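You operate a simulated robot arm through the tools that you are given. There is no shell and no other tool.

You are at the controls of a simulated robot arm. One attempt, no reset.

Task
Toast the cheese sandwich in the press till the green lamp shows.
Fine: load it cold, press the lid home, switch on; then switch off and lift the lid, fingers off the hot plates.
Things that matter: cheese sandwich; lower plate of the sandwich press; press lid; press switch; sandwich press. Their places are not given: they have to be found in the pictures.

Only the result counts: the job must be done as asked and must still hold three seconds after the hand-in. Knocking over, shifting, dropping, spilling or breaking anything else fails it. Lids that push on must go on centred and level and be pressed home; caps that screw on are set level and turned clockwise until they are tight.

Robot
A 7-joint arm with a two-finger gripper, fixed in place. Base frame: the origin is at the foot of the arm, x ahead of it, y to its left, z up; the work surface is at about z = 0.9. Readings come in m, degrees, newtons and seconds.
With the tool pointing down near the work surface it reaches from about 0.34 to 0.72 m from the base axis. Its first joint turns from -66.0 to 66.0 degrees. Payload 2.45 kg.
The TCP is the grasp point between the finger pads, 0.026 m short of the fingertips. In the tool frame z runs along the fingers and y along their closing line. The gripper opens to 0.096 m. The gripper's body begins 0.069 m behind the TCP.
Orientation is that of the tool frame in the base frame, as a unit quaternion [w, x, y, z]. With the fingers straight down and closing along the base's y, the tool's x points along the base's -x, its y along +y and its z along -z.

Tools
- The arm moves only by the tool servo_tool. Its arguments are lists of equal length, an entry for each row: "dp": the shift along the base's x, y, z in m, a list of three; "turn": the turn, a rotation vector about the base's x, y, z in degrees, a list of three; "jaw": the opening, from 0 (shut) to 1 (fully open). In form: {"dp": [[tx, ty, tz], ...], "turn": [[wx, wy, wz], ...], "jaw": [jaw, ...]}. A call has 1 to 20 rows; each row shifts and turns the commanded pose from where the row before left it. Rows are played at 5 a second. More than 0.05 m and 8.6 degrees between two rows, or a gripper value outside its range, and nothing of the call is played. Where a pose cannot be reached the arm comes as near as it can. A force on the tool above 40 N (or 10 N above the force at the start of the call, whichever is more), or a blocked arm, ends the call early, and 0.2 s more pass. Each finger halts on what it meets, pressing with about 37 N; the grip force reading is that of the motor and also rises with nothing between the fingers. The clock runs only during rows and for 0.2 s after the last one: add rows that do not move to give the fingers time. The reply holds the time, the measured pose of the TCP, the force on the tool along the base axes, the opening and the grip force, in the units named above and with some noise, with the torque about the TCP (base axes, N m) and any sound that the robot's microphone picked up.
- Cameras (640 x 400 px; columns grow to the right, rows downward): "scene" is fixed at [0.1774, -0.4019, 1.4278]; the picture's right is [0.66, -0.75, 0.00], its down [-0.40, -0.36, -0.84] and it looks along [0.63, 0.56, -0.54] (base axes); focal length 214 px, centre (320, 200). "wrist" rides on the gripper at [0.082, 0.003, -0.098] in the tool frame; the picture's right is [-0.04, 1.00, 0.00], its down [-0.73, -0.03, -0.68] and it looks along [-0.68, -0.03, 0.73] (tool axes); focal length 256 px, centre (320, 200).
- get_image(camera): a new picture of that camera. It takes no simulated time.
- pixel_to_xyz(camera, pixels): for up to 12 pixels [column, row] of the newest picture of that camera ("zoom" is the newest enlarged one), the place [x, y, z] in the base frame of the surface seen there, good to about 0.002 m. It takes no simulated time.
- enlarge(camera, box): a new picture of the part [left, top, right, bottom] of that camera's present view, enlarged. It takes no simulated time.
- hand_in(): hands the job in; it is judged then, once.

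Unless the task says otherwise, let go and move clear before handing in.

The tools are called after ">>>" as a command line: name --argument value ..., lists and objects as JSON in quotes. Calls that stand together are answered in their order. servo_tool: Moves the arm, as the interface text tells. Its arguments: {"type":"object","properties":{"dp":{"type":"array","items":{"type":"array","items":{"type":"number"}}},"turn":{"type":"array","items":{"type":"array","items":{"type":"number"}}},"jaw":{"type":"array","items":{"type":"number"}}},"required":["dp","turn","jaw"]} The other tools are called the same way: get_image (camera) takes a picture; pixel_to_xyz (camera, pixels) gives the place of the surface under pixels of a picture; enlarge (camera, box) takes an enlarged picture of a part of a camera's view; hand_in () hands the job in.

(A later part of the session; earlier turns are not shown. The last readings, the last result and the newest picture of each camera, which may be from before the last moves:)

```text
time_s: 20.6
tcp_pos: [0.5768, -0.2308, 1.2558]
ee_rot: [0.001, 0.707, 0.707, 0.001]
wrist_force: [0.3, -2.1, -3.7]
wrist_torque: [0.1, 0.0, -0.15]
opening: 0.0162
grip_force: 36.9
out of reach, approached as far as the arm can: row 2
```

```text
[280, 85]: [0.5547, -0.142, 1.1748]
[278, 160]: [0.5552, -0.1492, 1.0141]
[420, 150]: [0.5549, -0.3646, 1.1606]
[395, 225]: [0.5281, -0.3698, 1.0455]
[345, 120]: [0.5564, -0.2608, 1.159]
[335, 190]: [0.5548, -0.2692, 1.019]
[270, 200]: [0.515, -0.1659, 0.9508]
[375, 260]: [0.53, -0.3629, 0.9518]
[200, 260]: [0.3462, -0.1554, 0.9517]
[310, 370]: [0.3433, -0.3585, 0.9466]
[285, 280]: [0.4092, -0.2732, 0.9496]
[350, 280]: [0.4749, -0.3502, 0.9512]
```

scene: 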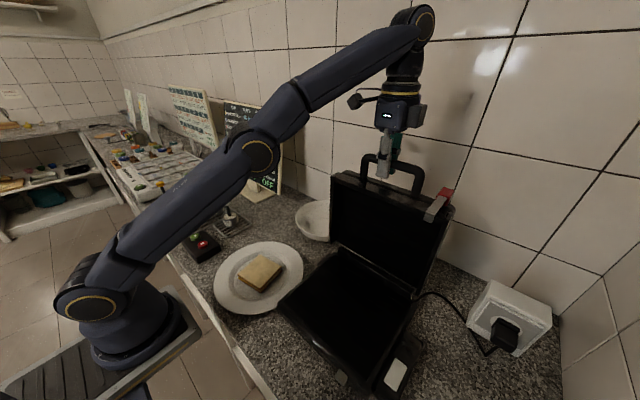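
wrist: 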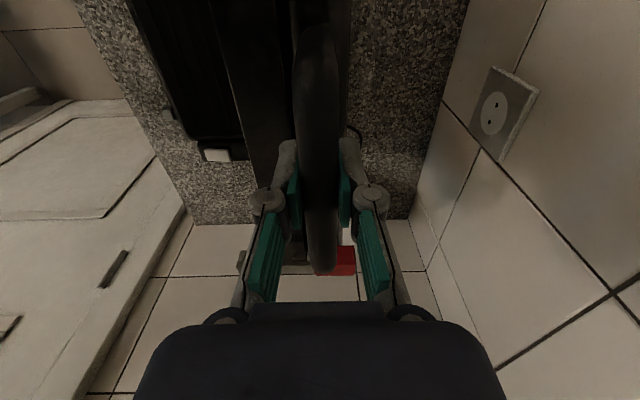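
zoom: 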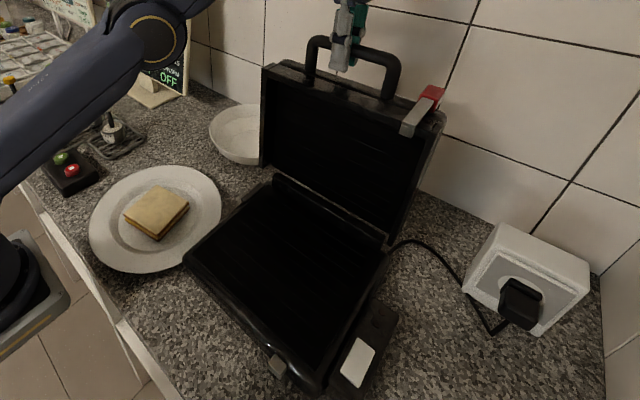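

The lid face is vertical (x ≈ 0.555 at both z 1.02 and 1.17), so it is open by about 90°. The lower plate is at z ≈ 0.950, x 0.345–0.525, y -0.36 to -0.155. I'll loosen the fingers while keeping the bar caged, to see which way the lid wants to go.

>>> servo_tool --dp '[[0, 0, 0], [0, 0, 0], [0, 0, 0], [0, 0, 0]]' --turn '[[0, 0, 0], [0, 0, 0], [0, 0, 0], [0, 0, 0]]' --jaw '[0.3, 0.45, 0.45, 0.45]'

>>> get_image --camera "wrist"

>>> get_image --camera "scene"

```text
time_s: 21.6
tcp_pos: [0.574, -0.2301, 1.2544]
ee_rot: [0.001, 0.707, 0.707, 0.0]
wrist_force: [0.0, -0.5, 0.4]
wrist_torque: [-0.03, 0.0, 0.0]
opening: 0.0431
grip_force: 0.1
```

```text
taken
```

wrist: 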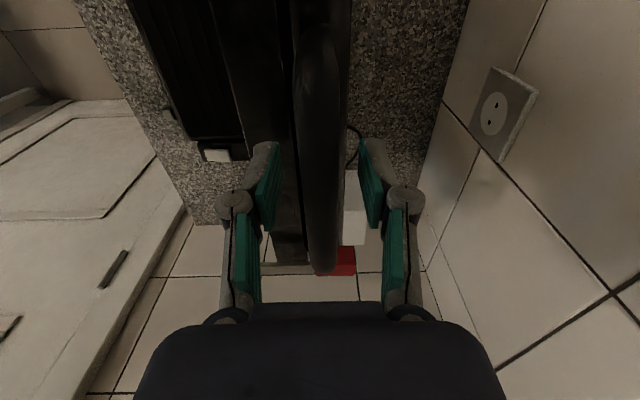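

```text
taken
```

scene: 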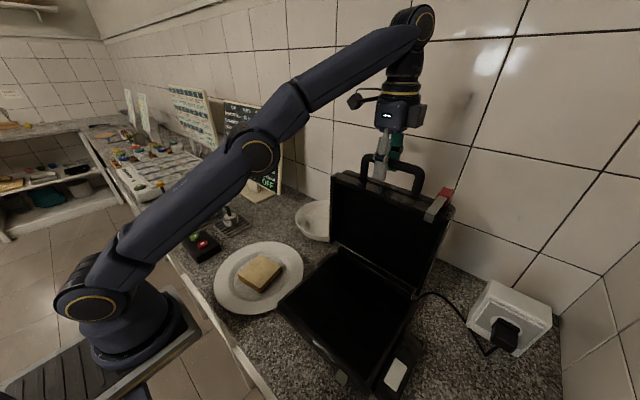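

The bar hangs free between the open fingers with no force on the tool, so the lid holds itself at 90°. I'll tilt the tool slightly to gain reach before withdrawing upward.

>>> servo_tool --dp '[[0, 0, 0], [0, 0, 0]]' --turn '[[0, -5, 0], [0, -5, 0]]' --jaw '[0.45, 0.45]'

>>> get_image --camera "wrist"

```text
time_s: 22.2
tcp_pos: [0.5767, -0.2319, 1.254]
ee_rot: [0.063, 0.704, 0.704, 0.062]
wrist_force: [0.3, -0.1, 0.6]
wrist_torque: [0.01, -0.04, 0.01]
opening: 0.0429
grip_force: 0.1
```

```text
taken
```

wrist: 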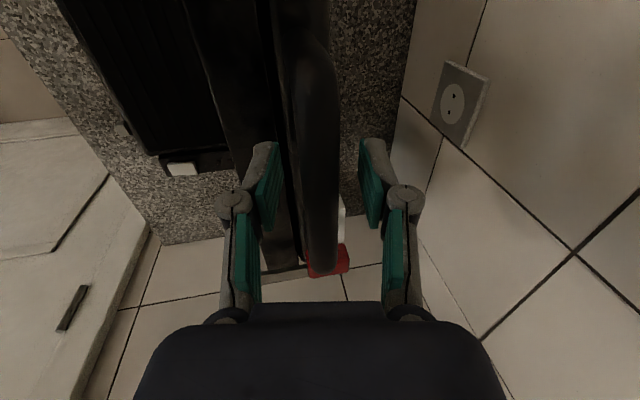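

The bar is still clear of both fingers. I'll withdraw along the tool's own axis, then straighten up.

>>> servo_tool --dp '[[-0.0026, 0, 0.0148], [-0.0026, 0, 0.0148], [-0.0035, 0, 0.0197], [0, 0, 0]]' --turn '[[0, 0, 0], [0, 0, 0], [0, 0, 0], [0, 0, 0]]' --jaw '[0.45, 0.45, 0.45, 0.45]'

>>> get_image --camera "wrist"

>>> get_image --camera "scene"

```text
time_s: 23.2
tcp_pos: [0.5669, -0.2312, 1.3034]
ee_rot: [0.062, 0.704, 0.705, 0.061]
wrist_force: [0.1, 1.0, 0.0]
wrist_torque: [0.02, 0.01, 0.04]
opening: 0.0433
grip_force: 0.0
```

```text
taken
```

wrist: 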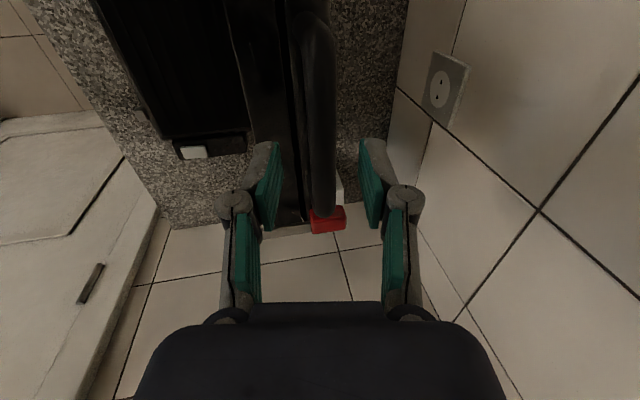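

```text
taken
```

scene: 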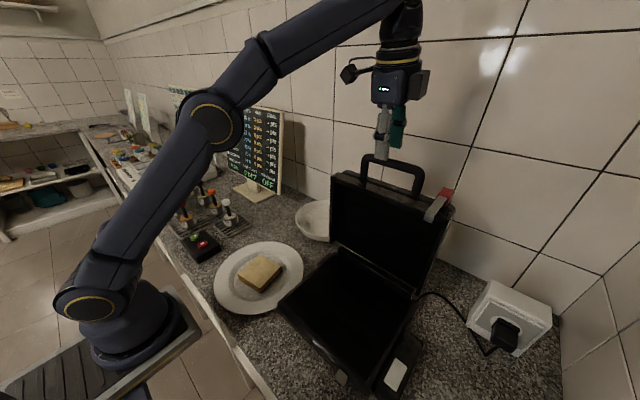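

The fingers are above the handle (bar top near z 1.26) and the lid is holding still. I'll move back, square the tool up, and go above the sandwich with the fingers closing along y.

>>> servo_tool --dp '[[-0.02, 0, 0.02], [-0.02, 0, 0.015], [-0.0139, 0.0184, 0], [-0.0139, 0.0184, -0.005], [-0.0139, 0.0184, -0.0119], [-0.0139, 0.0184, -0.0119], [-0.0139, 0.0184, -0.0119], [-0.0139, 0.0184, -0.0119], [-0.0139, 0.0184, -0.0119], [-0.0139, 0.0184, -0.0119], [-0.0139, 0.0184, -0.0119], [-0.0139, 0.0184, -0.0119], [-0.0139, 0.0184, -0.0119], [-0.0139, 0.0184, -0.0119], [0, 0, 0]]' --turn '[[0, 5, 0], [0, 5, 0], [0, 0, 7.5], [0, 0, 7.5], [0, 0, 7.5], [0, 0, 7.5], [0, 0, 7.5], [0, 0, 7.5], [0, 0, 7.5], [0, 0, 7.5], [0, 0, 7.5], [0, 0, 7.5], [0, 0, 7.5], [0, 0, 7.5], [0, 0, 0]]' --jaw '[0.45, 0.45, 0.45, 0.6, 0.8, 1, 1, 1, 1, 1, 1, 1, 1, 1, 1]'

>>> get_image --camera "wrist"

>>> get_image --camera "scene"

```text
time_s: 26.4
tcp_pos: [0.3702, -0.0038, 1.1916]
ee_rot: [-0.001, -0.003, 0.999, 0.054]
wrist_force: [0.5, 0.0, 0.0]
wrist_torque: [-0.02, 0.0, -0.01]
opening: 0.0956
grip_force: 0.0
out of reach, approached as far as the arm can: row 1, 2
```

```text
taken
```

wrist: 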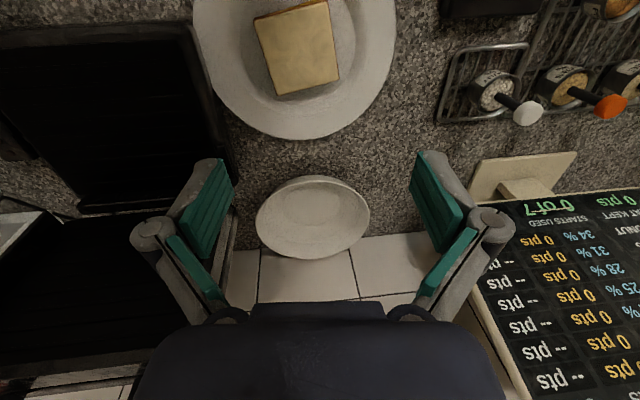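

```text
taken
```

scene: 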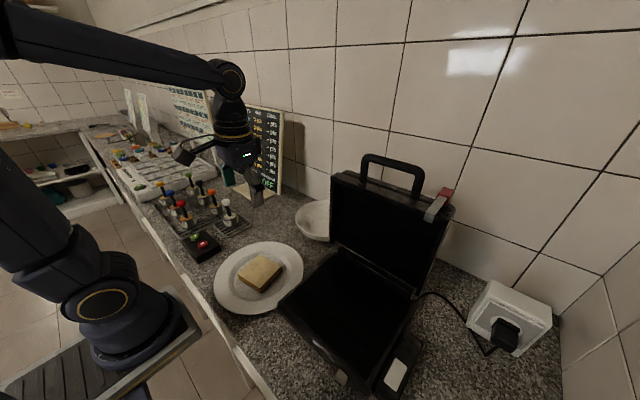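

The lid holds at vertical and the tool is left with a ~6° tilt about x, which I'll remove. I'll measure the sandwich first: its top corners are near (253, 18), (327, 2), (338, 78) and (278, 93) in the wrist view.

>>> pixel_to_xyz --camera "wrist" --pixels '[[258, 20], [325, 4], [337, 77], [279, 92], [297, 48], [265, 60], [240, 60], [300, 100], [300, 120], [350, 60], [375, 60], [277, 96]]'

>>> enlarge --camera "scene" --box '[205, 230, 315, 325]'

>>> pixel_to_xyz --camera "zoom" --pixels '[[320, 155], [450, 220], [325, 315], [195, 260], [325, 350], [325, 375], [200, 285], [455, 240], [320, 230], [260, 310], [390, 290], [120, 240]]'

```text
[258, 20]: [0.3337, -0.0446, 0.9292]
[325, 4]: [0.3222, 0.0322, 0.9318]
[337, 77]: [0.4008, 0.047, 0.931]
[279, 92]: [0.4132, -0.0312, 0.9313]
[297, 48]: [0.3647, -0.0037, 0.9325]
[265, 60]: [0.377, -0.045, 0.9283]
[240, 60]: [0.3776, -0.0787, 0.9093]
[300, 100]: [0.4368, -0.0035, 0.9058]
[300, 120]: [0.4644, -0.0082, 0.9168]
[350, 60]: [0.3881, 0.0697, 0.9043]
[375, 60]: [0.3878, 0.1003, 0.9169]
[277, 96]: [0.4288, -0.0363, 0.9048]
```

```text
4.21 times, centred on (260, 278) of scene
```

zoom: 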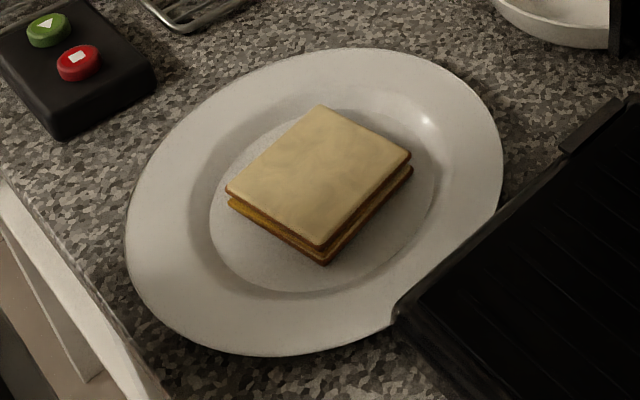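

```text
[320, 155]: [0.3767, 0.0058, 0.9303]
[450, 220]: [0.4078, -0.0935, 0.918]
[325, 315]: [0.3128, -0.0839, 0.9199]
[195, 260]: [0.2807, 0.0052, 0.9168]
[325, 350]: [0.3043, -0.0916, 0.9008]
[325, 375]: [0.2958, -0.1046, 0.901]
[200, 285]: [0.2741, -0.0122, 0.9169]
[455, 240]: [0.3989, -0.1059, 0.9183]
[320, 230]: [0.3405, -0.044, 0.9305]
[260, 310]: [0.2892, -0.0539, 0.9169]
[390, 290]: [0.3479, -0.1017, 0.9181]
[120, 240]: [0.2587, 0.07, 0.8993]
```

The sandwich centre is (0.3675, 0.001), turned about +9° and roughly 0.081–0.083 m square, with its top at z 0.9315 on a plate floor at z ≈ 0.9045. I'll straighten the tool, yaw it +9° and come to just above the sandwich to check alignment.

>>> servo_tool --dp '[[-0.0027, 0.0048, -0.03], [0, 0, -0.03], [0, 0, -0.03], [0, 0, -0.03], [0, 0, -0.02], [0, 0, 0]]' --turn '[[-6.2, 0, 0], [0, 0, 4.5], [0, 0, 4.5], [0, 0, 0], [0, 0, 0], [0, 0, 0]]' --jaw '[1, 1, 1, 1, 1, 1]'

>>> get_image --camera "wrist"

>>> enlarge --camera "scene" --box '[180, 180, 340, 320]'

```text
time_s: 27.8
tcp_pos: [0.368, 0.0049, 1.0532]
ee_rot: [-0.001, -0.08, 0.997, -0.001]
wrist_force: [0.5, 0.8, 0.3]
wrist_torque: [0.02, -0.01, 0.01]
opening: 0.0961
grip_force: 0.0
```

```text
taken
```

wrist: 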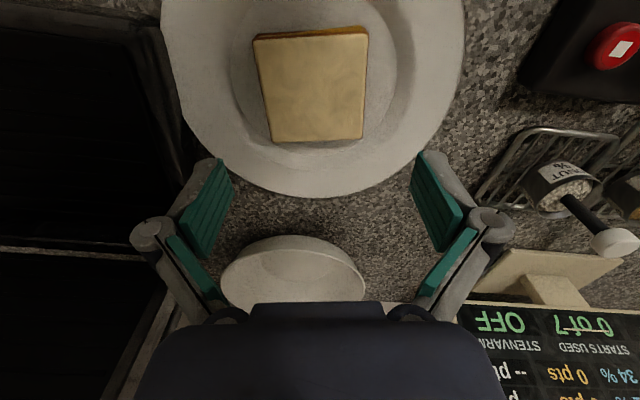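

```text
2.86 times, centred on (260, 250) of scene
```

zoom: 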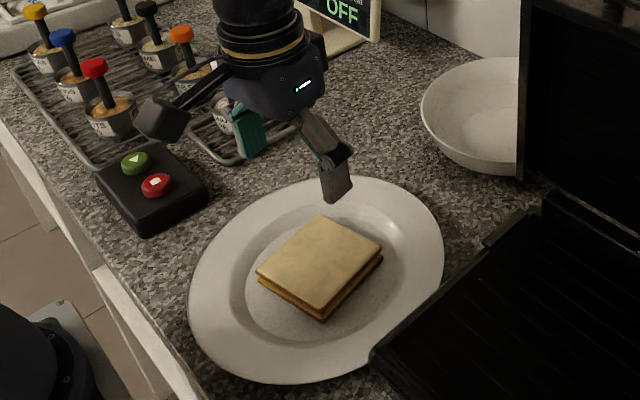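

The tool is vertical with its yaw at about 9.2°. I'll re-measure the sandwich's edges from this closer view for the final centring.

>>> pixel_to_xyz --camera "wrist" --pixels '[[256, 42], [365, 36], [361, 136], [273, 140], [260, 80], [264, 80], [363, 80], [366, 80], [315, 139], [310, 38], [268, 110], [362, 110]]'

>>> enlarge --camera "wrist" --box '[230, 10, 400, 160]'

```text
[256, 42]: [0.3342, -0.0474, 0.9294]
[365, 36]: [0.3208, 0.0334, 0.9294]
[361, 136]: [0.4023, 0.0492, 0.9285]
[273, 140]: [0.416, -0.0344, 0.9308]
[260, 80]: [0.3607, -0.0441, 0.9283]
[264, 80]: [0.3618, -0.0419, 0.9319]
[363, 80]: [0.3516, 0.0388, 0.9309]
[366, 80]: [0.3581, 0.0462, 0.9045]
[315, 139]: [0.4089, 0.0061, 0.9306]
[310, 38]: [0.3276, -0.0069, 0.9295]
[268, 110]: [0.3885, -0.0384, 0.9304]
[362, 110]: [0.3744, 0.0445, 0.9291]
```

```text
2.67 times, centred on (315, 85) of wrist
```

zoom: 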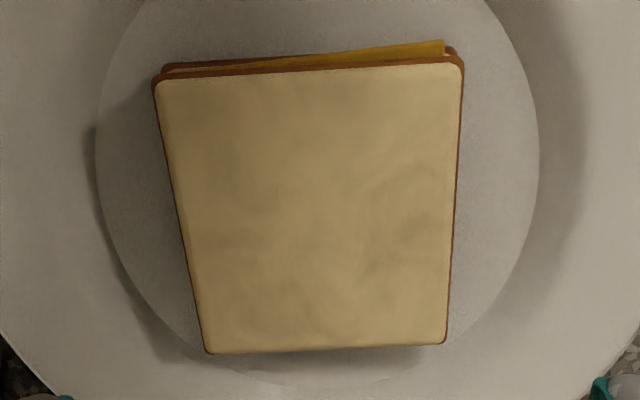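

The sandwich centre is (0.3683, 0.0002), its yaw 9.3° and its side about 0.084 m, which leaves only ~6 mm each side in the jaws. I'll take another pose reading to check the tool's true y before descending.

>>> servo_tool --dp '[[0, -0.002, -0.02], [0, 0, 0]]' --turn '[[0, 0, 0], [0, 0, 0]]' --jaw '[1, 1]'

>>> servo_tool --dp '[[0, 0, 0]]' --turn '[[0, 0, 0]]' --jaw '[1]'

>>> servo_tool --dp '[[0, 0, 0]]' --turn '[[0, 0, 0]]' --jaw '[1]'

```text
time_s: 28.4
tcp_pos: [0.367, 0.0037, 1.0322]
ee_rot: [-0.001, -0.081, 0.997, -0.001]
wrist_force: [-0.1, 0.5, -0.3]
wrist_torque: [0.02, -0.03, 0.03]
opening: 0.0959
grip_force: 0.1
```

```text
time_s: 28.8
tcp_pos: [0.3677, 0.0029, 1.0327]
ee_rot: [-0.001, -0.08, 0.997, -0.001]
wrist_force: [-0.9, -0.8, -0.3]
wrist_torque: [0.01, 0.0, 0.01]
opening: 0.0961
grip_force: 0.0
```

```text
time_s: 29.2
tcp_pos: [0.3674, 0.0026, 1.0315]
ee_rot: [0.0, -0.08, 0.997, -0.001]
wrist_force: [1.1, 0.1, -0.2]
wrist_torque: [0.01, -0.02, -0.01]
opening: 0.0963
grip_force: 0.1
```

The tool really is at y ≈ 0.003, so I'll shift -3 mm and descend around the sandwich to about z 0.937, leaving the fingertips about 6 mm above the plate floor.

>>> servo_tool --dp '[[0.001, -0.003, -0.02], [0, 0, -0.025], [0, 0, -0.015], [0, 0, 0]]' --turn '[[0, 0, 0], [0, 0, 0], [0, 0, 0], [0, 0, 0]]' --jaw '[1, 1, 1, 1]'

>>> get_image --camera "wrist"

>>> enlarge --camera "scene" --box '[205, 210, 315, 325]'

```text
time_s: 30.2
tcp_pos: [0.3704, -0.0001, 0.9711]
ee_rot: [-0.001, -0.08, 0.997, -0.002]
wrist_force: [0.1, -0.4, 0.6]
wrist_torque: [0.01, 0.0, -0.01]
opening: 0.096
grip_force: 0.1
```

```text
taken
```

wrist: 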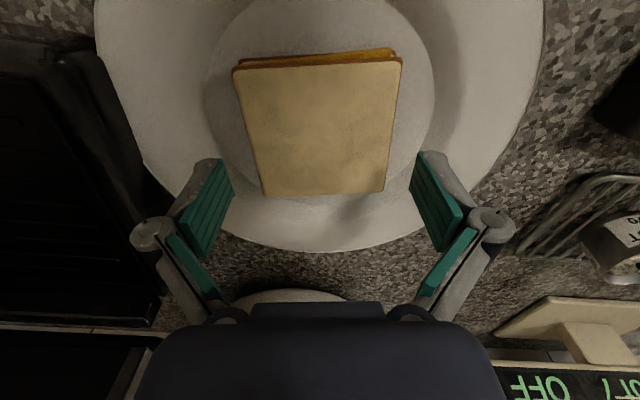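

```text
3.48 times, centred on (260, 268) of scene
```

zoom: 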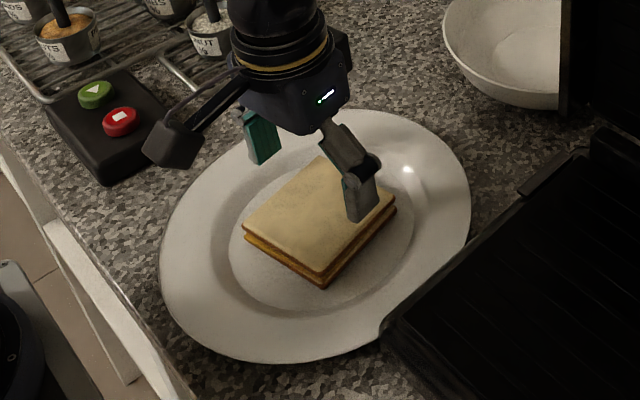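

The sandwich is centred between the fingers: at row 165 its edges are at columns 255 and 388, against finger faces near 235 and 412. I'll go down the rest of the way.

>>> servo_tool --dp '[[-0.001, 0, -0.012], [0, 0, -0.012], [0, 0, -0.01], [0, 0, 0]]' --turn '[[0, 0, 0], [0, 0, 0], [0, 0, 0], [0, 0, 0]]' --jaw '[1, 1, 1, 1]'

>>> get_image --camera "wrist"

>>> enlarge --camera "scene" --box '[205, 210, 315, 325]'

```text
time_s: 31.2
tcp_pos: [0.3685, -0.0, 0.9401]
ee_rot: [-0.001, -0.08, 0.997, -0.001]
wrist_force: [-0.8, -0.2, 0.1]
wrist_torque: [-0.03, 0.01, 0.0]
opening: 0.096
grip_force: 0.1
```

```text
taken
```

wrist: 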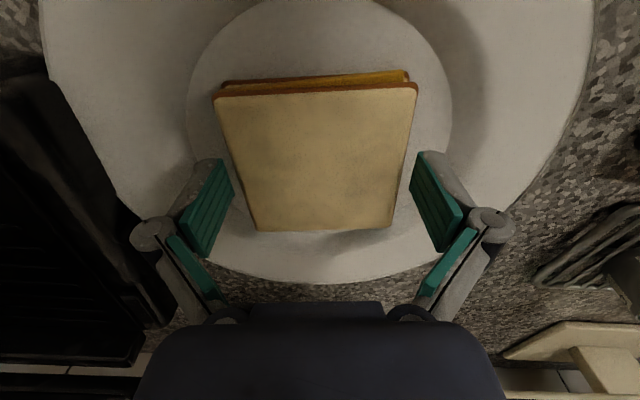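

```text
3.48 times, centred on (260, 268) of scene
```

zoom: 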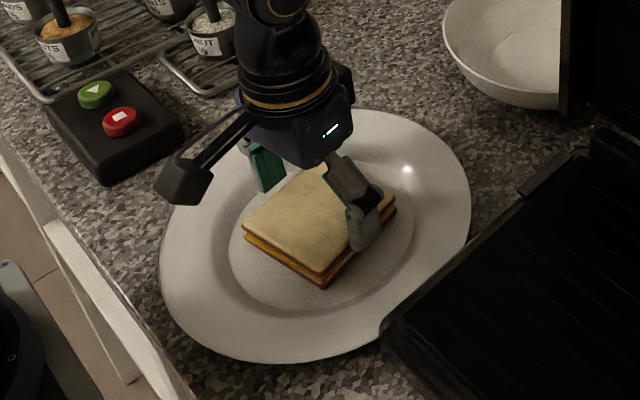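

The fingers sit either side of the sandwich with their tips about 1 cm above the plate floor. I'll lower 3 mm and close gently.

>>> servo_tool --dp '[[0, 0, -0.003], [0, 0, 0], [0, 0, 0], [0, 0, 0]]' --turn '[[0, 0, 0], [0, 0, 0], [0, 0, 0], [0, 0, 0]]' --jaw '[1, 0.9, 0.83, 0.83]'

>>> get_image --camera "wrist"

```text
time_s: 32.2
tcp_pos: [0.3686, 0.0009, 0.9359]
ee_rot: [-0.001, -0.08, 0.997, -0.001]
wrist_force: [-2.1, -0.5, 11.1]
wrist_torque: [-0.03, 0.1, 0.08]
opening: 0.0873
grip_force: 37.2
```

```text
taken
```

wrist: 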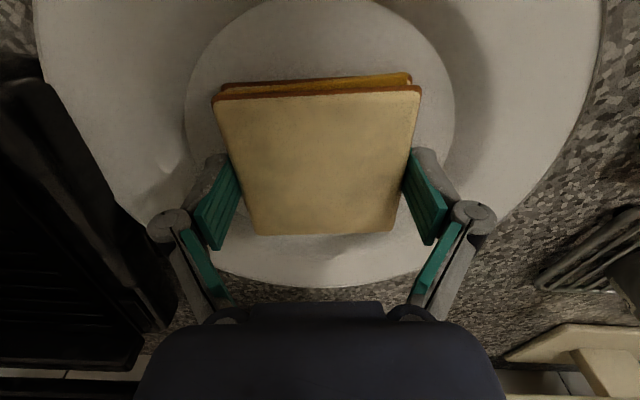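

The sandwich is gripped at 0.0873 m opening with 37 N, and there is an 11 N upward force, probably fingertips touching the plate. I'll lift straight up slowly.

>>> servo_tool --dp '[[0, 0, 0.005], [0, 0, 0.01], [0, 0, 0.015], [0, 0, 0]]' --turn '[[0, 0, 0], [0, 0, 0], [0, 0, 0], [0, 0, 0]]' --jaw '[0.83, 0.83, 0.83, 0.83]'

>>> get_image --camera "wrist"

>>> enlarge --camera "scene" --box '[205, 200, 315, 325]'

```text
time_s: 33.2
tcp_pos: [0.367, 0.0005, 0.9658]
ee_rot: [-0.002, -0.08, 0.997, -0.001]
wrist_force: [1.1, 0.4, -0.7]
wrist_torque: [-0.01, -0.03, 0.02]
opening: 0.0875
grip_force: 36.9
```

```text
taken
```

wrist: 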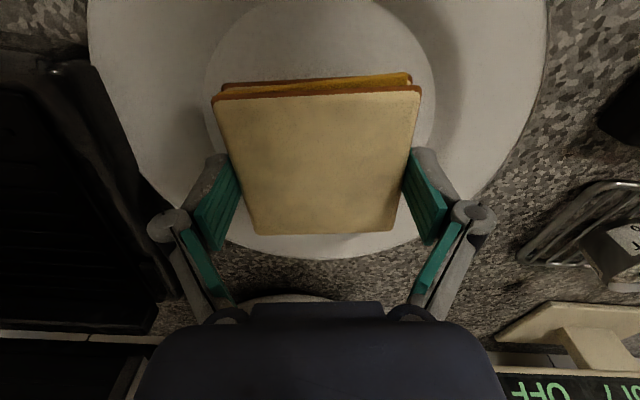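

```text
3.20 times, centred on (260, 262) of scene
```

zoom: 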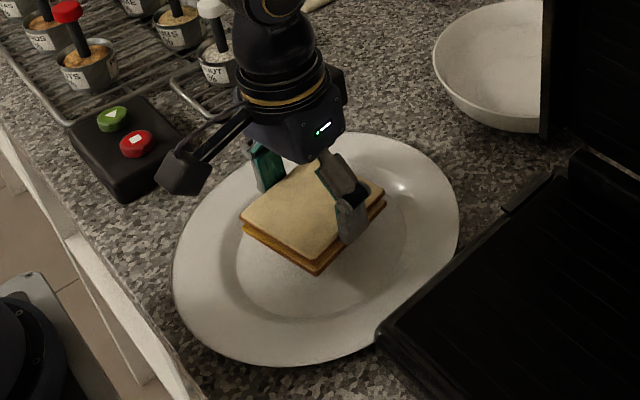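

The sandwich is held cleanly and the plate stayed put. I'll raise it and carry it over the lower plate's centre, about (0.438, -0.258), squaring the yaw on the way.

>>> servo_tool --dp '[[0, 0, 0.03], [0, 0, 0.035], [0, 0, 0.035], [0, 0, 0.02], [0.007, -0.0259, 0], [0.007, -0.0259, 0], [0.007, -0.0259, 0], [0.007, -0.0259, 0], [0.007, -0.0259, 0], [0.007, -0.0259, 0], [0.007, -0.0259, 0], [0.007, -0.0259, 0], [0.007, -0.0259, 0], [0.007, -0.0259, 0], [0, 0, 0]]' --turn '[[0, 0, 0], [0, 0, 0], [0, 0, 0], [0, 0, 0], [0, 0, -0.92], [0, 0, -0.92], [0, 0, -0.92], [0, 0, -0.92], [0, 0, -0.92], [0, 0, -0.92], [0, 0, -0.92], [0, 0, -0.92], [0, 0, -0.92], [0, 0, -0.92], [0, 0, 0]]' --jaw '[0.83, 0.83, 0.83, 0.83, 0.83, 0.83, 0.83, 0.83, 0.83, 0.83, 0.83, 0.83, 0.83, 0.83, 0.83]'

>>> get_image --camera "wrist"

>>> get_image --camera "scene"

```text
time_s: 36.4
tcp_pos: [0.4365, -0.2609, 1.0865]
ee_rot: [-0.002, 0.0, 1.0, -0.001]
wrist_force: [0.5, 0.5, -0.7]
wrist_torque: [0.03, 0.0, -0.03]
opening: 0.0874
grip_force: 36.7
```

```text
taken
```

wrist: 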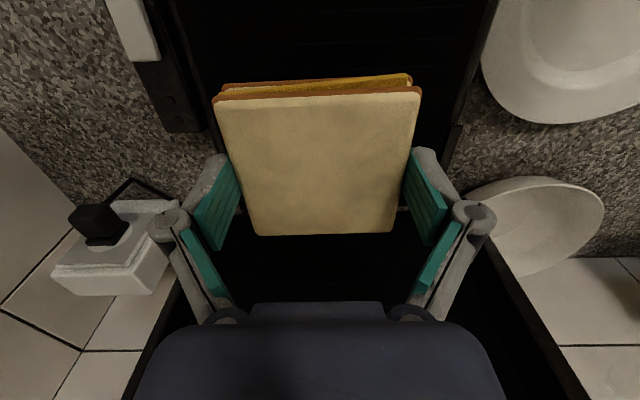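

```text
taken
```

scene: 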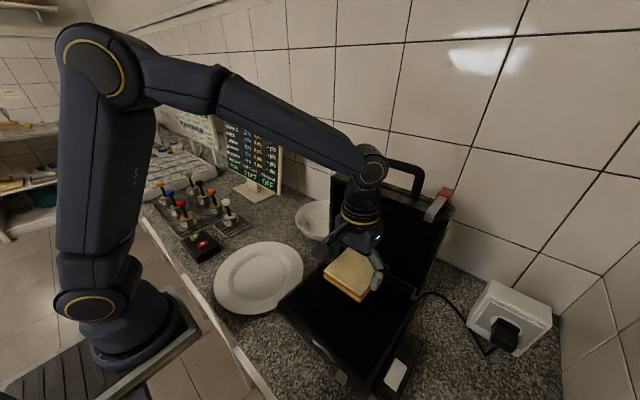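

The sandwich is over the lower plate, square to it, and the lid still stands open. I'll lower to just above contact.

>>> servo_tool --dp '[[0, 0.002, -0.03], [0, 0, -0.03], [0, 0, -0.022], [0, 0, 0]]' --turn '[[0, 0, 0], [0, 0, 0], [0, 0, 0], [0, 0, 0]]' --jaw '[0.83, 0.83, 0.83, 0.83]'

>>> enlarge --camera "scene" --box '[260, 170, 460, 400]'

>>> get_image --camera "wrist"

```text
time_s: 37.4
tcp_pos: [0.4371, -0.2546, 1.0031]
ee_rot: [-0.001, 0.0, 1.0, -0.001]
wrist_force: [0.4, -0.2, -2.0]
wrist_torque: [0.02, 0.02, 0.0]
opening: 0.0873
grip_force: 37.1
```

```text
1.74 times, centred on (360, 285) of scene
```

zoom: 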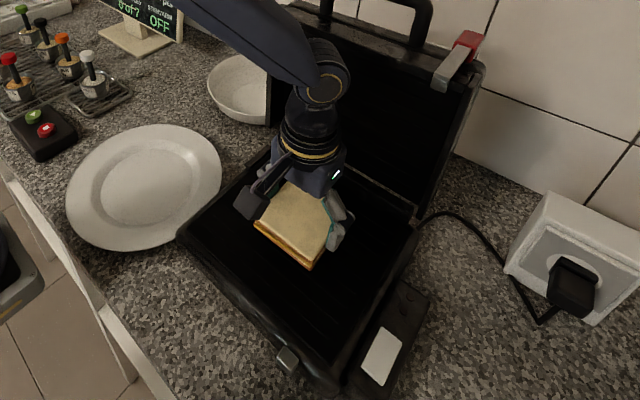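

```text
taken
```

wrist: 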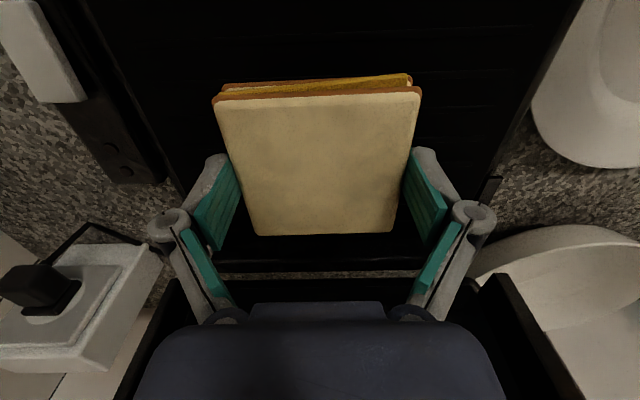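

The sandwich is centred over the plate and about 2 cm above it. I'll lower the rest in small steps to feel contact.

>>> servo_tool --dp '[[0, 0, -0.006], [0, 0, -0.005], [0, 0, -0.004], [0, 0, 0]]' --turn '[[0, 0, 0], [0, 0, 0], [0, 0, 0], [0, 0, 0]]' --jaw '[0.83, 0.83, 0.83, 0.83]'

>>> servo_tool --dp '[[0, 0, -0.0025], [0, 0, 0]]' --turn '[[0, 0, 0], [0, 0, 0]]' --jaw '[0.83, 0.83]'

```text
time_s: 38.4
tcp_pos: [0.4385, -0.2573, 0.9869]
ee_rot: [-0.001, 0.0, 1.0, -0.001]
wrist_force: [-0.9, 1.0, -1.0]
wrist_torque: [-0.01, 0.01, -0.03]
opening: 0.0874
grip_force: 36.4
```

```text
time_s: 39.0
tcp_pos: [0.4375, -0.2569, 0.9842]
ee_rot: [-0.001, -0.001, 1.0, -0.001]
wrist_force: [0.4, 0.3, -2.3]
wrist_torque: [-0.01, -0.02, 0.0]
opening: 0.0873
grip_force: 36.9
```

>>> servo_tool --dp '[[0, 0, -0.002], [0, 0, 0]]' --turn '[[0, 0, 0], [0, 0, 0]]' --jaw '[0.83, 0.83]'

>>> servo_tool --dp '[[0, 0, -0.0015], [0, 0, 0]]' --turn '[[0, 0, 0], [0, 0, 0]]' --jaw '[0.83, 0.83]'

>>> enlarge --camera "scene" --box '[290, 230, 430, 350]'

```text
time_s: 39.6
tcp_pos: [0.4379, -0.2559, 0.9841]
ee_rot: [-0.001, 0.0, 1.0, -0.001]
wrist_force: [-0.2, -0.4, -1.7]
wrist_torque: [0.03, 0.0, 0.06]
opening: 0.0875
grip_force: 37.0
```

```text
time_s: 40.2
tcp_pos: [0.4381, -0.2559, 0.9822]
ee_rot: [-0.001, 0.0, 1.0, -0.001]
wrist_force: [-4.2, 6.6, 19.0]
wrist_torque: [0.22, 0.26, -0.04]
opening: 0.0876
grip_force: 37.2
```

```text
3.33 times, centred on (360, 290) of scene
```

zoom: 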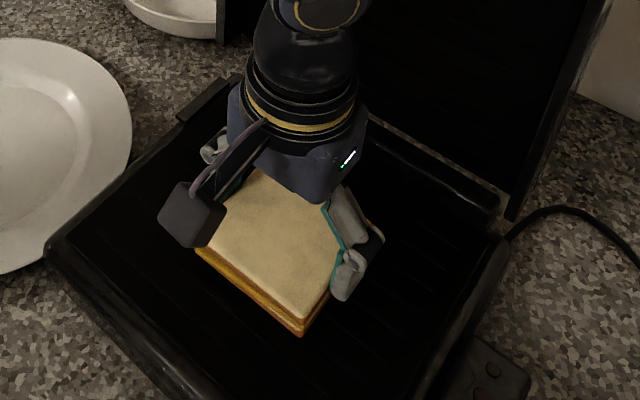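

Contact is felt at TCP z 0.982 with 19 N, so the sandwich is resting on the lower plate. I'll ease up slightly and open the fingers.

>>> servo_tool --dp '[[0, 0, 0.001], [0, 0, 0], [0, 0, 0], [0, 0, 0]]' --turn '[[0, 0, 0], [0, 0, 0], [0, 0, 0], [0, 0, 0]]' --jaw '[0.83, 0.93, 1, 1]'

>>> servo_tool --dp '[[0, 0, 0.01], [0, 0, 0.02], [0, 0, 0.03], [0, 0, 0.03], [0, 0, 0]]' --turn '[[0, 0, 0], [0, 0, 0], [0, 0, 0], [0, 0, 0], [0, 0, 0]]' --jaw '[1, 1, 1, 1, 1]'

>>> get_image --camera "wrist"

>>> enlarge --camera "scene" --box '[260, 170, 460, 400]'

```text
time_s: 41.2
tcp_pos: [0.4384, -0.257, 0.9821]
ee_rot: [-0.001, 0.0, 1.0, -0.001]
wrist_force: [-0.6, -0.4, 0.2]
wrist_torque: [0.02, -0.01, 0.0]
opening: 0.0958
grip_force: 0.0
```

```text
time_s: 42.4
tcp_pos: [0.4377, -0.2572, 1.0747]
ee_rot: [-0.001, 0.0, 1.0, -0.002]
wrist_force: [0.2, 0.1, 0.2]
wrist_torque: [-0.02, 0.0, -0.01]
opening: 0.0959
grip_force: 0.0
```

```text
taken
```

wrist: 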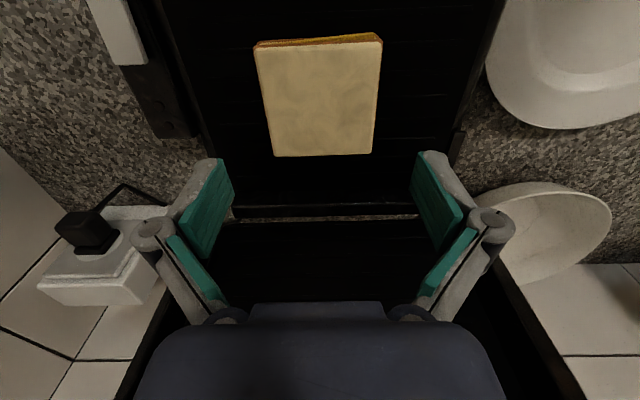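

```text
1.74 times, centred on (360, 285) of scene
```

zoom: 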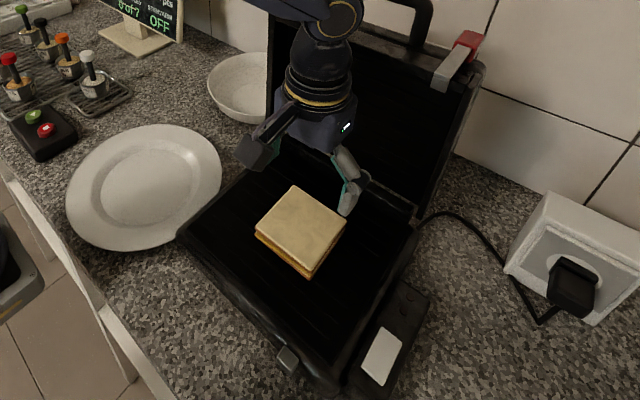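

The sandwich is sitting square in the middle of the lower plate. Now I'll raise the hand in front of the lid, turn the fingers back to close along x, and re-measure the handle.

>>> servo_tool --dp '[[-0.005, 0.002, 0.022], [-0.005, 0.002, 0.022], [0, 0.002, 0.022], [0, 0.002, 0.022], [0, 0.002, 0.022], [0, 0.002, 0.022], [0, 0.002, 0.022], [0, 0.002, 0.022], [0, 0.002, 0.022], [0, 0.002, 0.022], [0, 0.002, 0.022], [0, 0.002, 0.014], [0, 0, 0]]' --turn '[[0, 0, -7.5], [0, 0, -7.5], [0, 0, -7.5], [0, 0, -7.5], [0, 0, -7.5], [0, 0, -7.5], [0, 0, -7.5], [0, 0, -7.5], [0, 0, -7.5], [0, 0, -7.5], [0, 0, -7.5], [0, 0, -7.5], [0, 0, 0]]' --jaw '[1, 1, 1, 1, 1, 1, 1, 0.8, 0.6, 0.5, 0.5, 0.5, 0.5]'

>>> get_image --camera "scene"

>>> get_image --camera "wrist"

```text
time_s: 45.2
tcp_pos: [0.4287, -0.2323, 1.3287]
ee_rot: [-0.001, 0.708, 0.706, 0.0]
wrist_force: [0.9, 0.3, -0.3]
wrist_torque: [-0.02, 0.02, 0.0]
opening: 0.048
grip_force: 0.0
```

```text
taken
```

scene: 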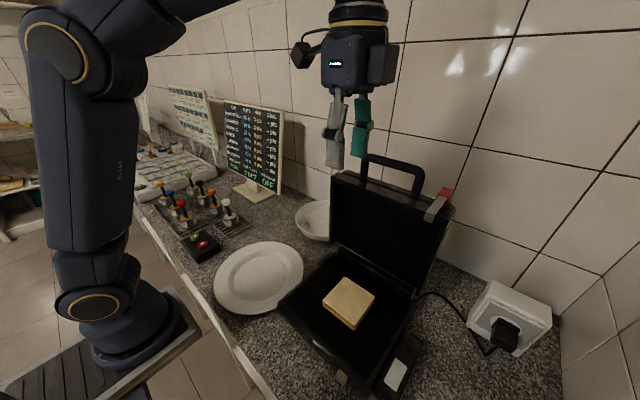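

```text
taken
```

wrist: 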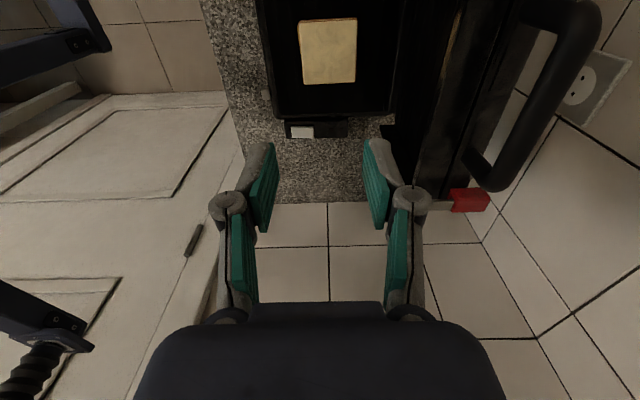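

The lid hasn't moved. I'll measure the handle bar, which is at about (393, 163) in the scene and (535, 115) in the wrist view.

>>> enlarge --camera "scene" --box '[320, 140, 470, 260]'

>>> pixel_to_xyz --camera "zoom" --pixels '[[300, 100], [300, 110], [220, 80], [380, 135], [430, 165], [190, 125], [420, 215], [300, 180], [260, 250], [500, 290]]'

>>> pixel_to_xyz --camera "wrist" --pixels '[[535, 90], [545, 90], [555, 90], [540, 120], [525, 140], [510, 170], [565, 60], [470, 180], [440, 180], [480, 120]]'

```text
3.33 times, centred on (395, 200) of scene
```

zoom: 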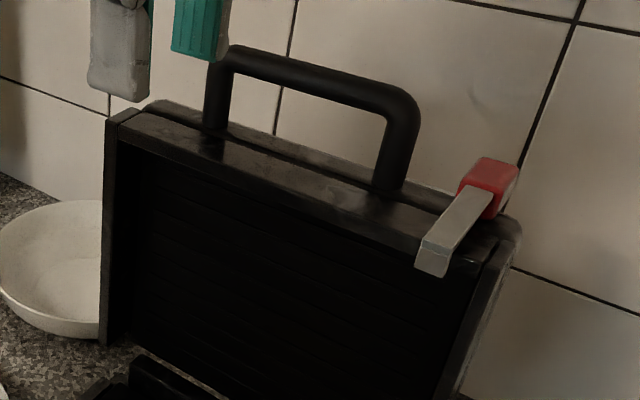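

```text
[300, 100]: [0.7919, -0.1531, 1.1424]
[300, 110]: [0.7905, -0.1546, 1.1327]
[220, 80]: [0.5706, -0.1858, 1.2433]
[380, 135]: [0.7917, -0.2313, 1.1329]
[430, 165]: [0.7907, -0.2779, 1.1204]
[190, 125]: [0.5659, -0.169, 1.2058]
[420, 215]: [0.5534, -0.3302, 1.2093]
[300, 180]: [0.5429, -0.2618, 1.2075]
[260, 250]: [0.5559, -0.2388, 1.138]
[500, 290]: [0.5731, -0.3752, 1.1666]
```

```text
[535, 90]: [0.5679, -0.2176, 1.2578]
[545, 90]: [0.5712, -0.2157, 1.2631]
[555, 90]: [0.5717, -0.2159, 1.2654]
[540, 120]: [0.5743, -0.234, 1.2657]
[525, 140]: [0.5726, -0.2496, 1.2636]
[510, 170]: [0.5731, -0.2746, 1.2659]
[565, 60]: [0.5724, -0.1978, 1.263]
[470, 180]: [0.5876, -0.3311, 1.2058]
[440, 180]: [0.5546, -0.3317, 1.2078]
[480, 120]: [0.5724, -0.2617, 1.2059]
```

The bar's centre is at about (0.573, -0.24, 1.257). I'll tilt the tool 15° forward for reach, stop above the bar, then slide the fingers down around it.

>>> servo_tool --dp '[[0.03, -0.002, 0], [0.033, -0.002, 0], [0.033, -0.002, -0.005], [0.033, -0.002, -0.009], [0, 0, 0]]' --turn '[[0, -7.5, 0], [0, -7.5, 0], [0, 0, 0], [0, 0, 0], [0, 0, 0]]' --jaw '[0.5, 0.5, 0.5, 0.5, 0.5]'

>>> get_image --camera "wrist"

>>> enlarge --camera "scene" --box '[320, 100, 470, 260]'

```text
time_s: 46.4
tcp_pos: [0.558, -0.2402, 1.3148]
ee_rot: [0.091, 0.701, 0.701, 0.093]
wrist_force: [0.0, 0.1, 0.9]
wrist_torque: [0.04, -0.03, -0.02]
opening: 0.0479
grip_force: 0.0
```

```text
taken
```

wrist: 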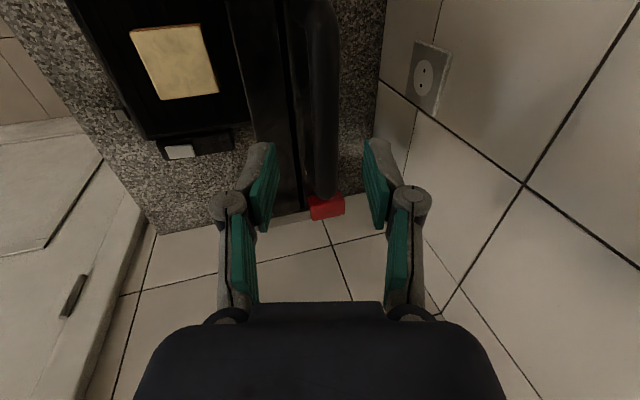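

```text
2.50 times, centred on (395, 180) of scene
```

zoom: 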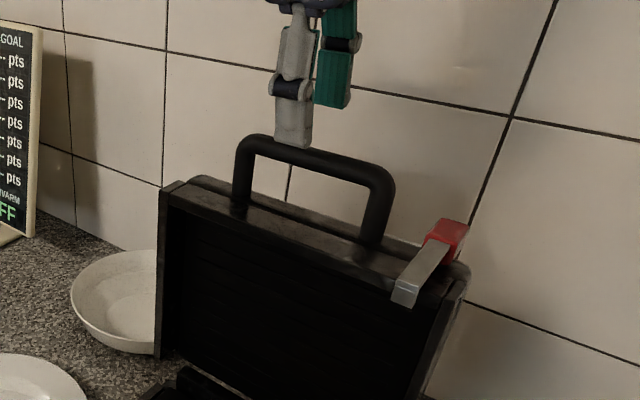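

The bar at columns 305–340 lies between the finger faces at about 275 and 365. I'll slide down along the tool axis around it.

>>> servo_tool --dp '[[0.0052, 0, -0.0193], [0.0052, 0, -0.0193], [0.0046, 0, -0.0174], [0, 0, 0]]' --turn '[[0, 0, 0], [0, 0, 0], [0, 0, 0], [0, 0, 0]]' --jaw '[0.5, 0.5, 0.5, 0.5]'

>>> get_image --camera "wrist"

>>> enlarge --camera "scene" --box '[320, 100, 470, 260]'

```text
time_s: 47.4
tcp_pos: [0.5722, -0.2386, 1.2602]
ee_rot: [0.091, 0.7, 0.702, 0.092]
wrist_force: [0.0, 0.0, -0.1]
wrist_torque: [0.0, 0.03, 0.01]
opening: 0.0482
grip_force: 0.1
```

```text
taken
```

wrist: 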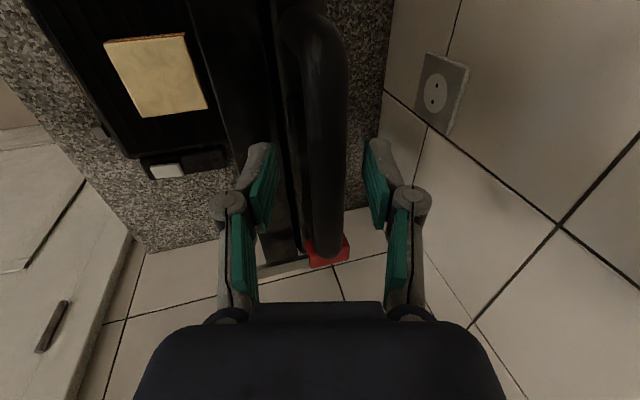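

```text
2.50 times, centred on (395, 180) of scene
```

zoom: 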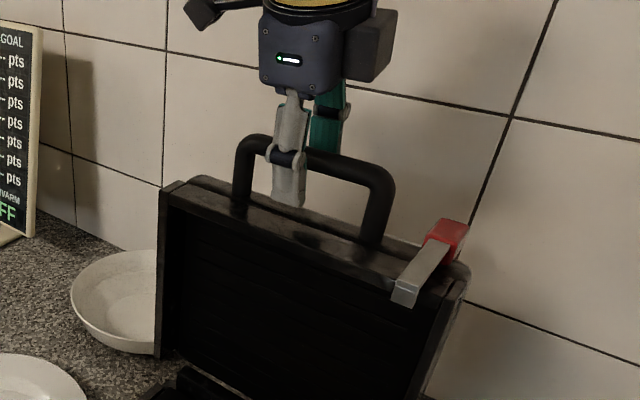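

The bar is between the fingers. I'll grip it and begin swinging the lid forward about the hinge, which I now place at (0.555, 0.982), removing the tilt as I go.

>>> servo_tool --dp '[[0, 0, 0], [0, 0, 0], [0, 0, 0], [0, 0, 0]]' --turn '[[0, 0, 0], [0, 0, 0], [0, 0, 0], [0, 0, 0]]' --jaw '[0.15, 0.15, 0.15, 0.15]'

>>> servo_tool --dp '[[-0.0144, 0, 0.0002], [-0.0144, 0, 0.0002], [-0.0144, 0, -0.0013], [-0.0144, 0, -0.0014], [-0.0141, 0, -0.0028], [-0.0141, 0, -0.0028], [0, 0, 0]]' --turn '[[0, 2.5, 0], [0, 2.5, 0], [0, 2.5, 0], [0, 2.5, 0], [0, 2.5, 0], [0, 2.5, 0], [0, 0, 0]]' --jaw '[0.15, 0.15, 0.15, 0.15, 0.15, 0.15, 0.15]'

```text
time_s: 48.4
tcp_pos: [0.5712, -0.2393, 1.2605]
ee_rot: [0.091, 0.701, 0.701, 0.093]
wrist_force: [0.3, 0.9, 4.2]
wrist_torque: [0.03, -0.01, -0.28]
opening: 0.0166
grip_force: 37.3
```

```text
time_s: 50.0
tcp_pos: [0.4875, -0.2406, 1.2501]
ee_rot: [-0.002, 0.707, 0.707, -0.001]
wrist_force: [0.5, 3.1, 0.0]
wrist_torque: [-0.3, -0.15, 0.25]
opening: 0.0165
grip_force: 37.0
```

The forces are almost zero, so the arc fits. I'll continue swinging the lid down.

>>> servo_tool --dp '[[-0.0138, 0, -0.0043], [-0.0137, 0, -0.0043], [-0.0133, 0, -0.0057], [-0.0132, 0, -0.0057], [-0.0126, 0, -0.007], [-0.0126, 0, -0.0071], [-0.0118, 0, -0.0083], [-0.0117, 0, -0.0084], [0, 0, 0]]' --turn '[[0, 0, 0], [0, 0, 0], [0, 0, 0], [0, 0, 0], [0, 0, 0], [0, 0, 0], [0, 0, 0], [0, 0, 0], [0, 0, 0]]' --jaw '[0.15, 0.15, 0.15, 0.15, 0.15, 0.15, 0.15, 0.15, 0.15]'

>>> get_image --camera "scene"

```text
time_s: 52.0
tcp_pos: [0.3845, -0.2407, 1.1994]
ee_rot: [-0.002, 0.707, 0.707, 0.0]
wrist_force: [0.9, -2.0, 0.3]
wrist_torque: [-0.08, -0.13, -0.02]
opening: 0.0165
grip_force: 36.8
```

```text
taken
```

scene: 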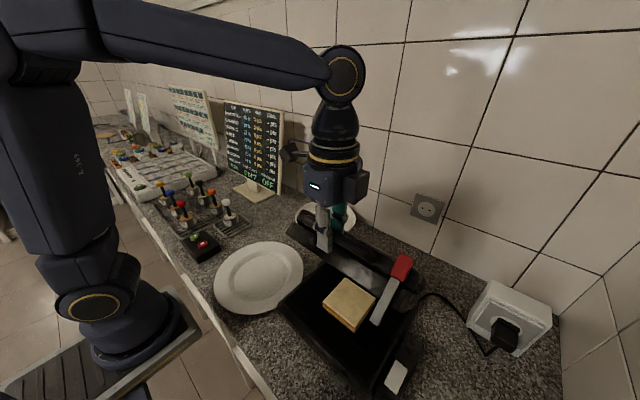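

The lid follows freely, with the sandwich in place below. I'll continue down.

>>> servo_tool --dp '[[-0.0108, 0, -0.0095], [-0.0108, 0, -0.0095], [-0.0098, 0, -0.0106], [-0.0098, 0, -0.0106], [-0.0086, 0, -0.0115], [-0.0086, 0, -0.0116], [-0.0074, 0, -0.0124], [-0.0073, 0, -0.0124], [-0.006, 0, -0.0131], [-0.0061, 0, -0.0131], [0, 0, 0]]' --turn '[[0, 0, 0], [0, 0, 0], [0, 0, 0], [0, 0, 0], [0, 0, 0], [0, 0, 0], [0, 0, 0], [0, 0, 0], [0, 0, 0], [0, 0, 0], [0, 0, 0]]' --jaw '[0.15, 0.15, 0.15, 0.15, 0.15, 0.15, 0.15, 0.15, 0.15, 0.15, 0.15]'

>>> get_image --camera "scene"

>>> get_image --camera "wrist"

```text
time_s: 54.4
tcp_pos: [0.2973, -0.2409, 1.0849]
ee_rot: [-0.002, 0.707, 0.707, 0.0]
wrist_force: [-4.0, 3.5, -0.3]
wrist_torque: [-0.32, -0.11, 0.4]
opening: 0.0164
grip_force: 36.7
```

```text
taken
```

scene: 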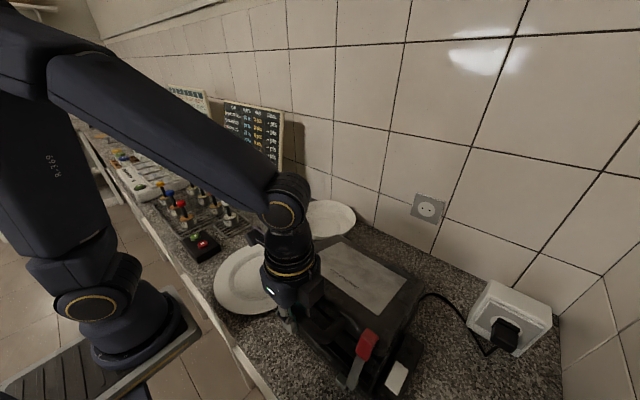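

```text
taken
```

wrist: 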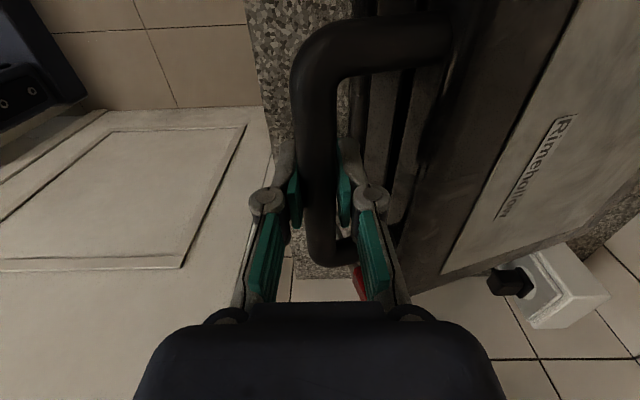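

The lid is at about 18°. I'll continue down in smaller steps, watching for contact with the sandwich.

>>> servo_tool --dp '[[-0.0046, 0, -0.0136], [-0.0046, 0, -0.0137], [-0.0035, 0, -0.014], [-0.0029, 0, -0.0141], [0, 0, 0]]' --turn '[[0, 0, 0], [0, 0, 0], [0, 0, 0], [0, 0, 0], [0, 0, 0]]' --jaw '[0.15, 0.15, 0.15, 0.15, 0.15]'

>>> enlarge --camera "scene" --box '[270, 280, 430, 400]'

```text
time_s: 55.6
tcp_pos: [0.281, -0.2413, 1.0307]
ee_rot: [-0.001, 0.707, 0.707, 0.001]
wrist_force: [-2.0, -0.8, -0.3]
wrist_torque: [-0.31, -0.04, 0.36]
opening: 0.0163
grip_force: 37.1
```

```text
3.33 times, centred on (350, 340) of scene
```

zoom: 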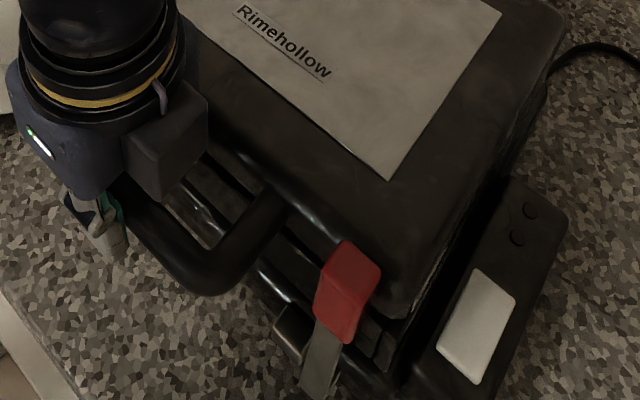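

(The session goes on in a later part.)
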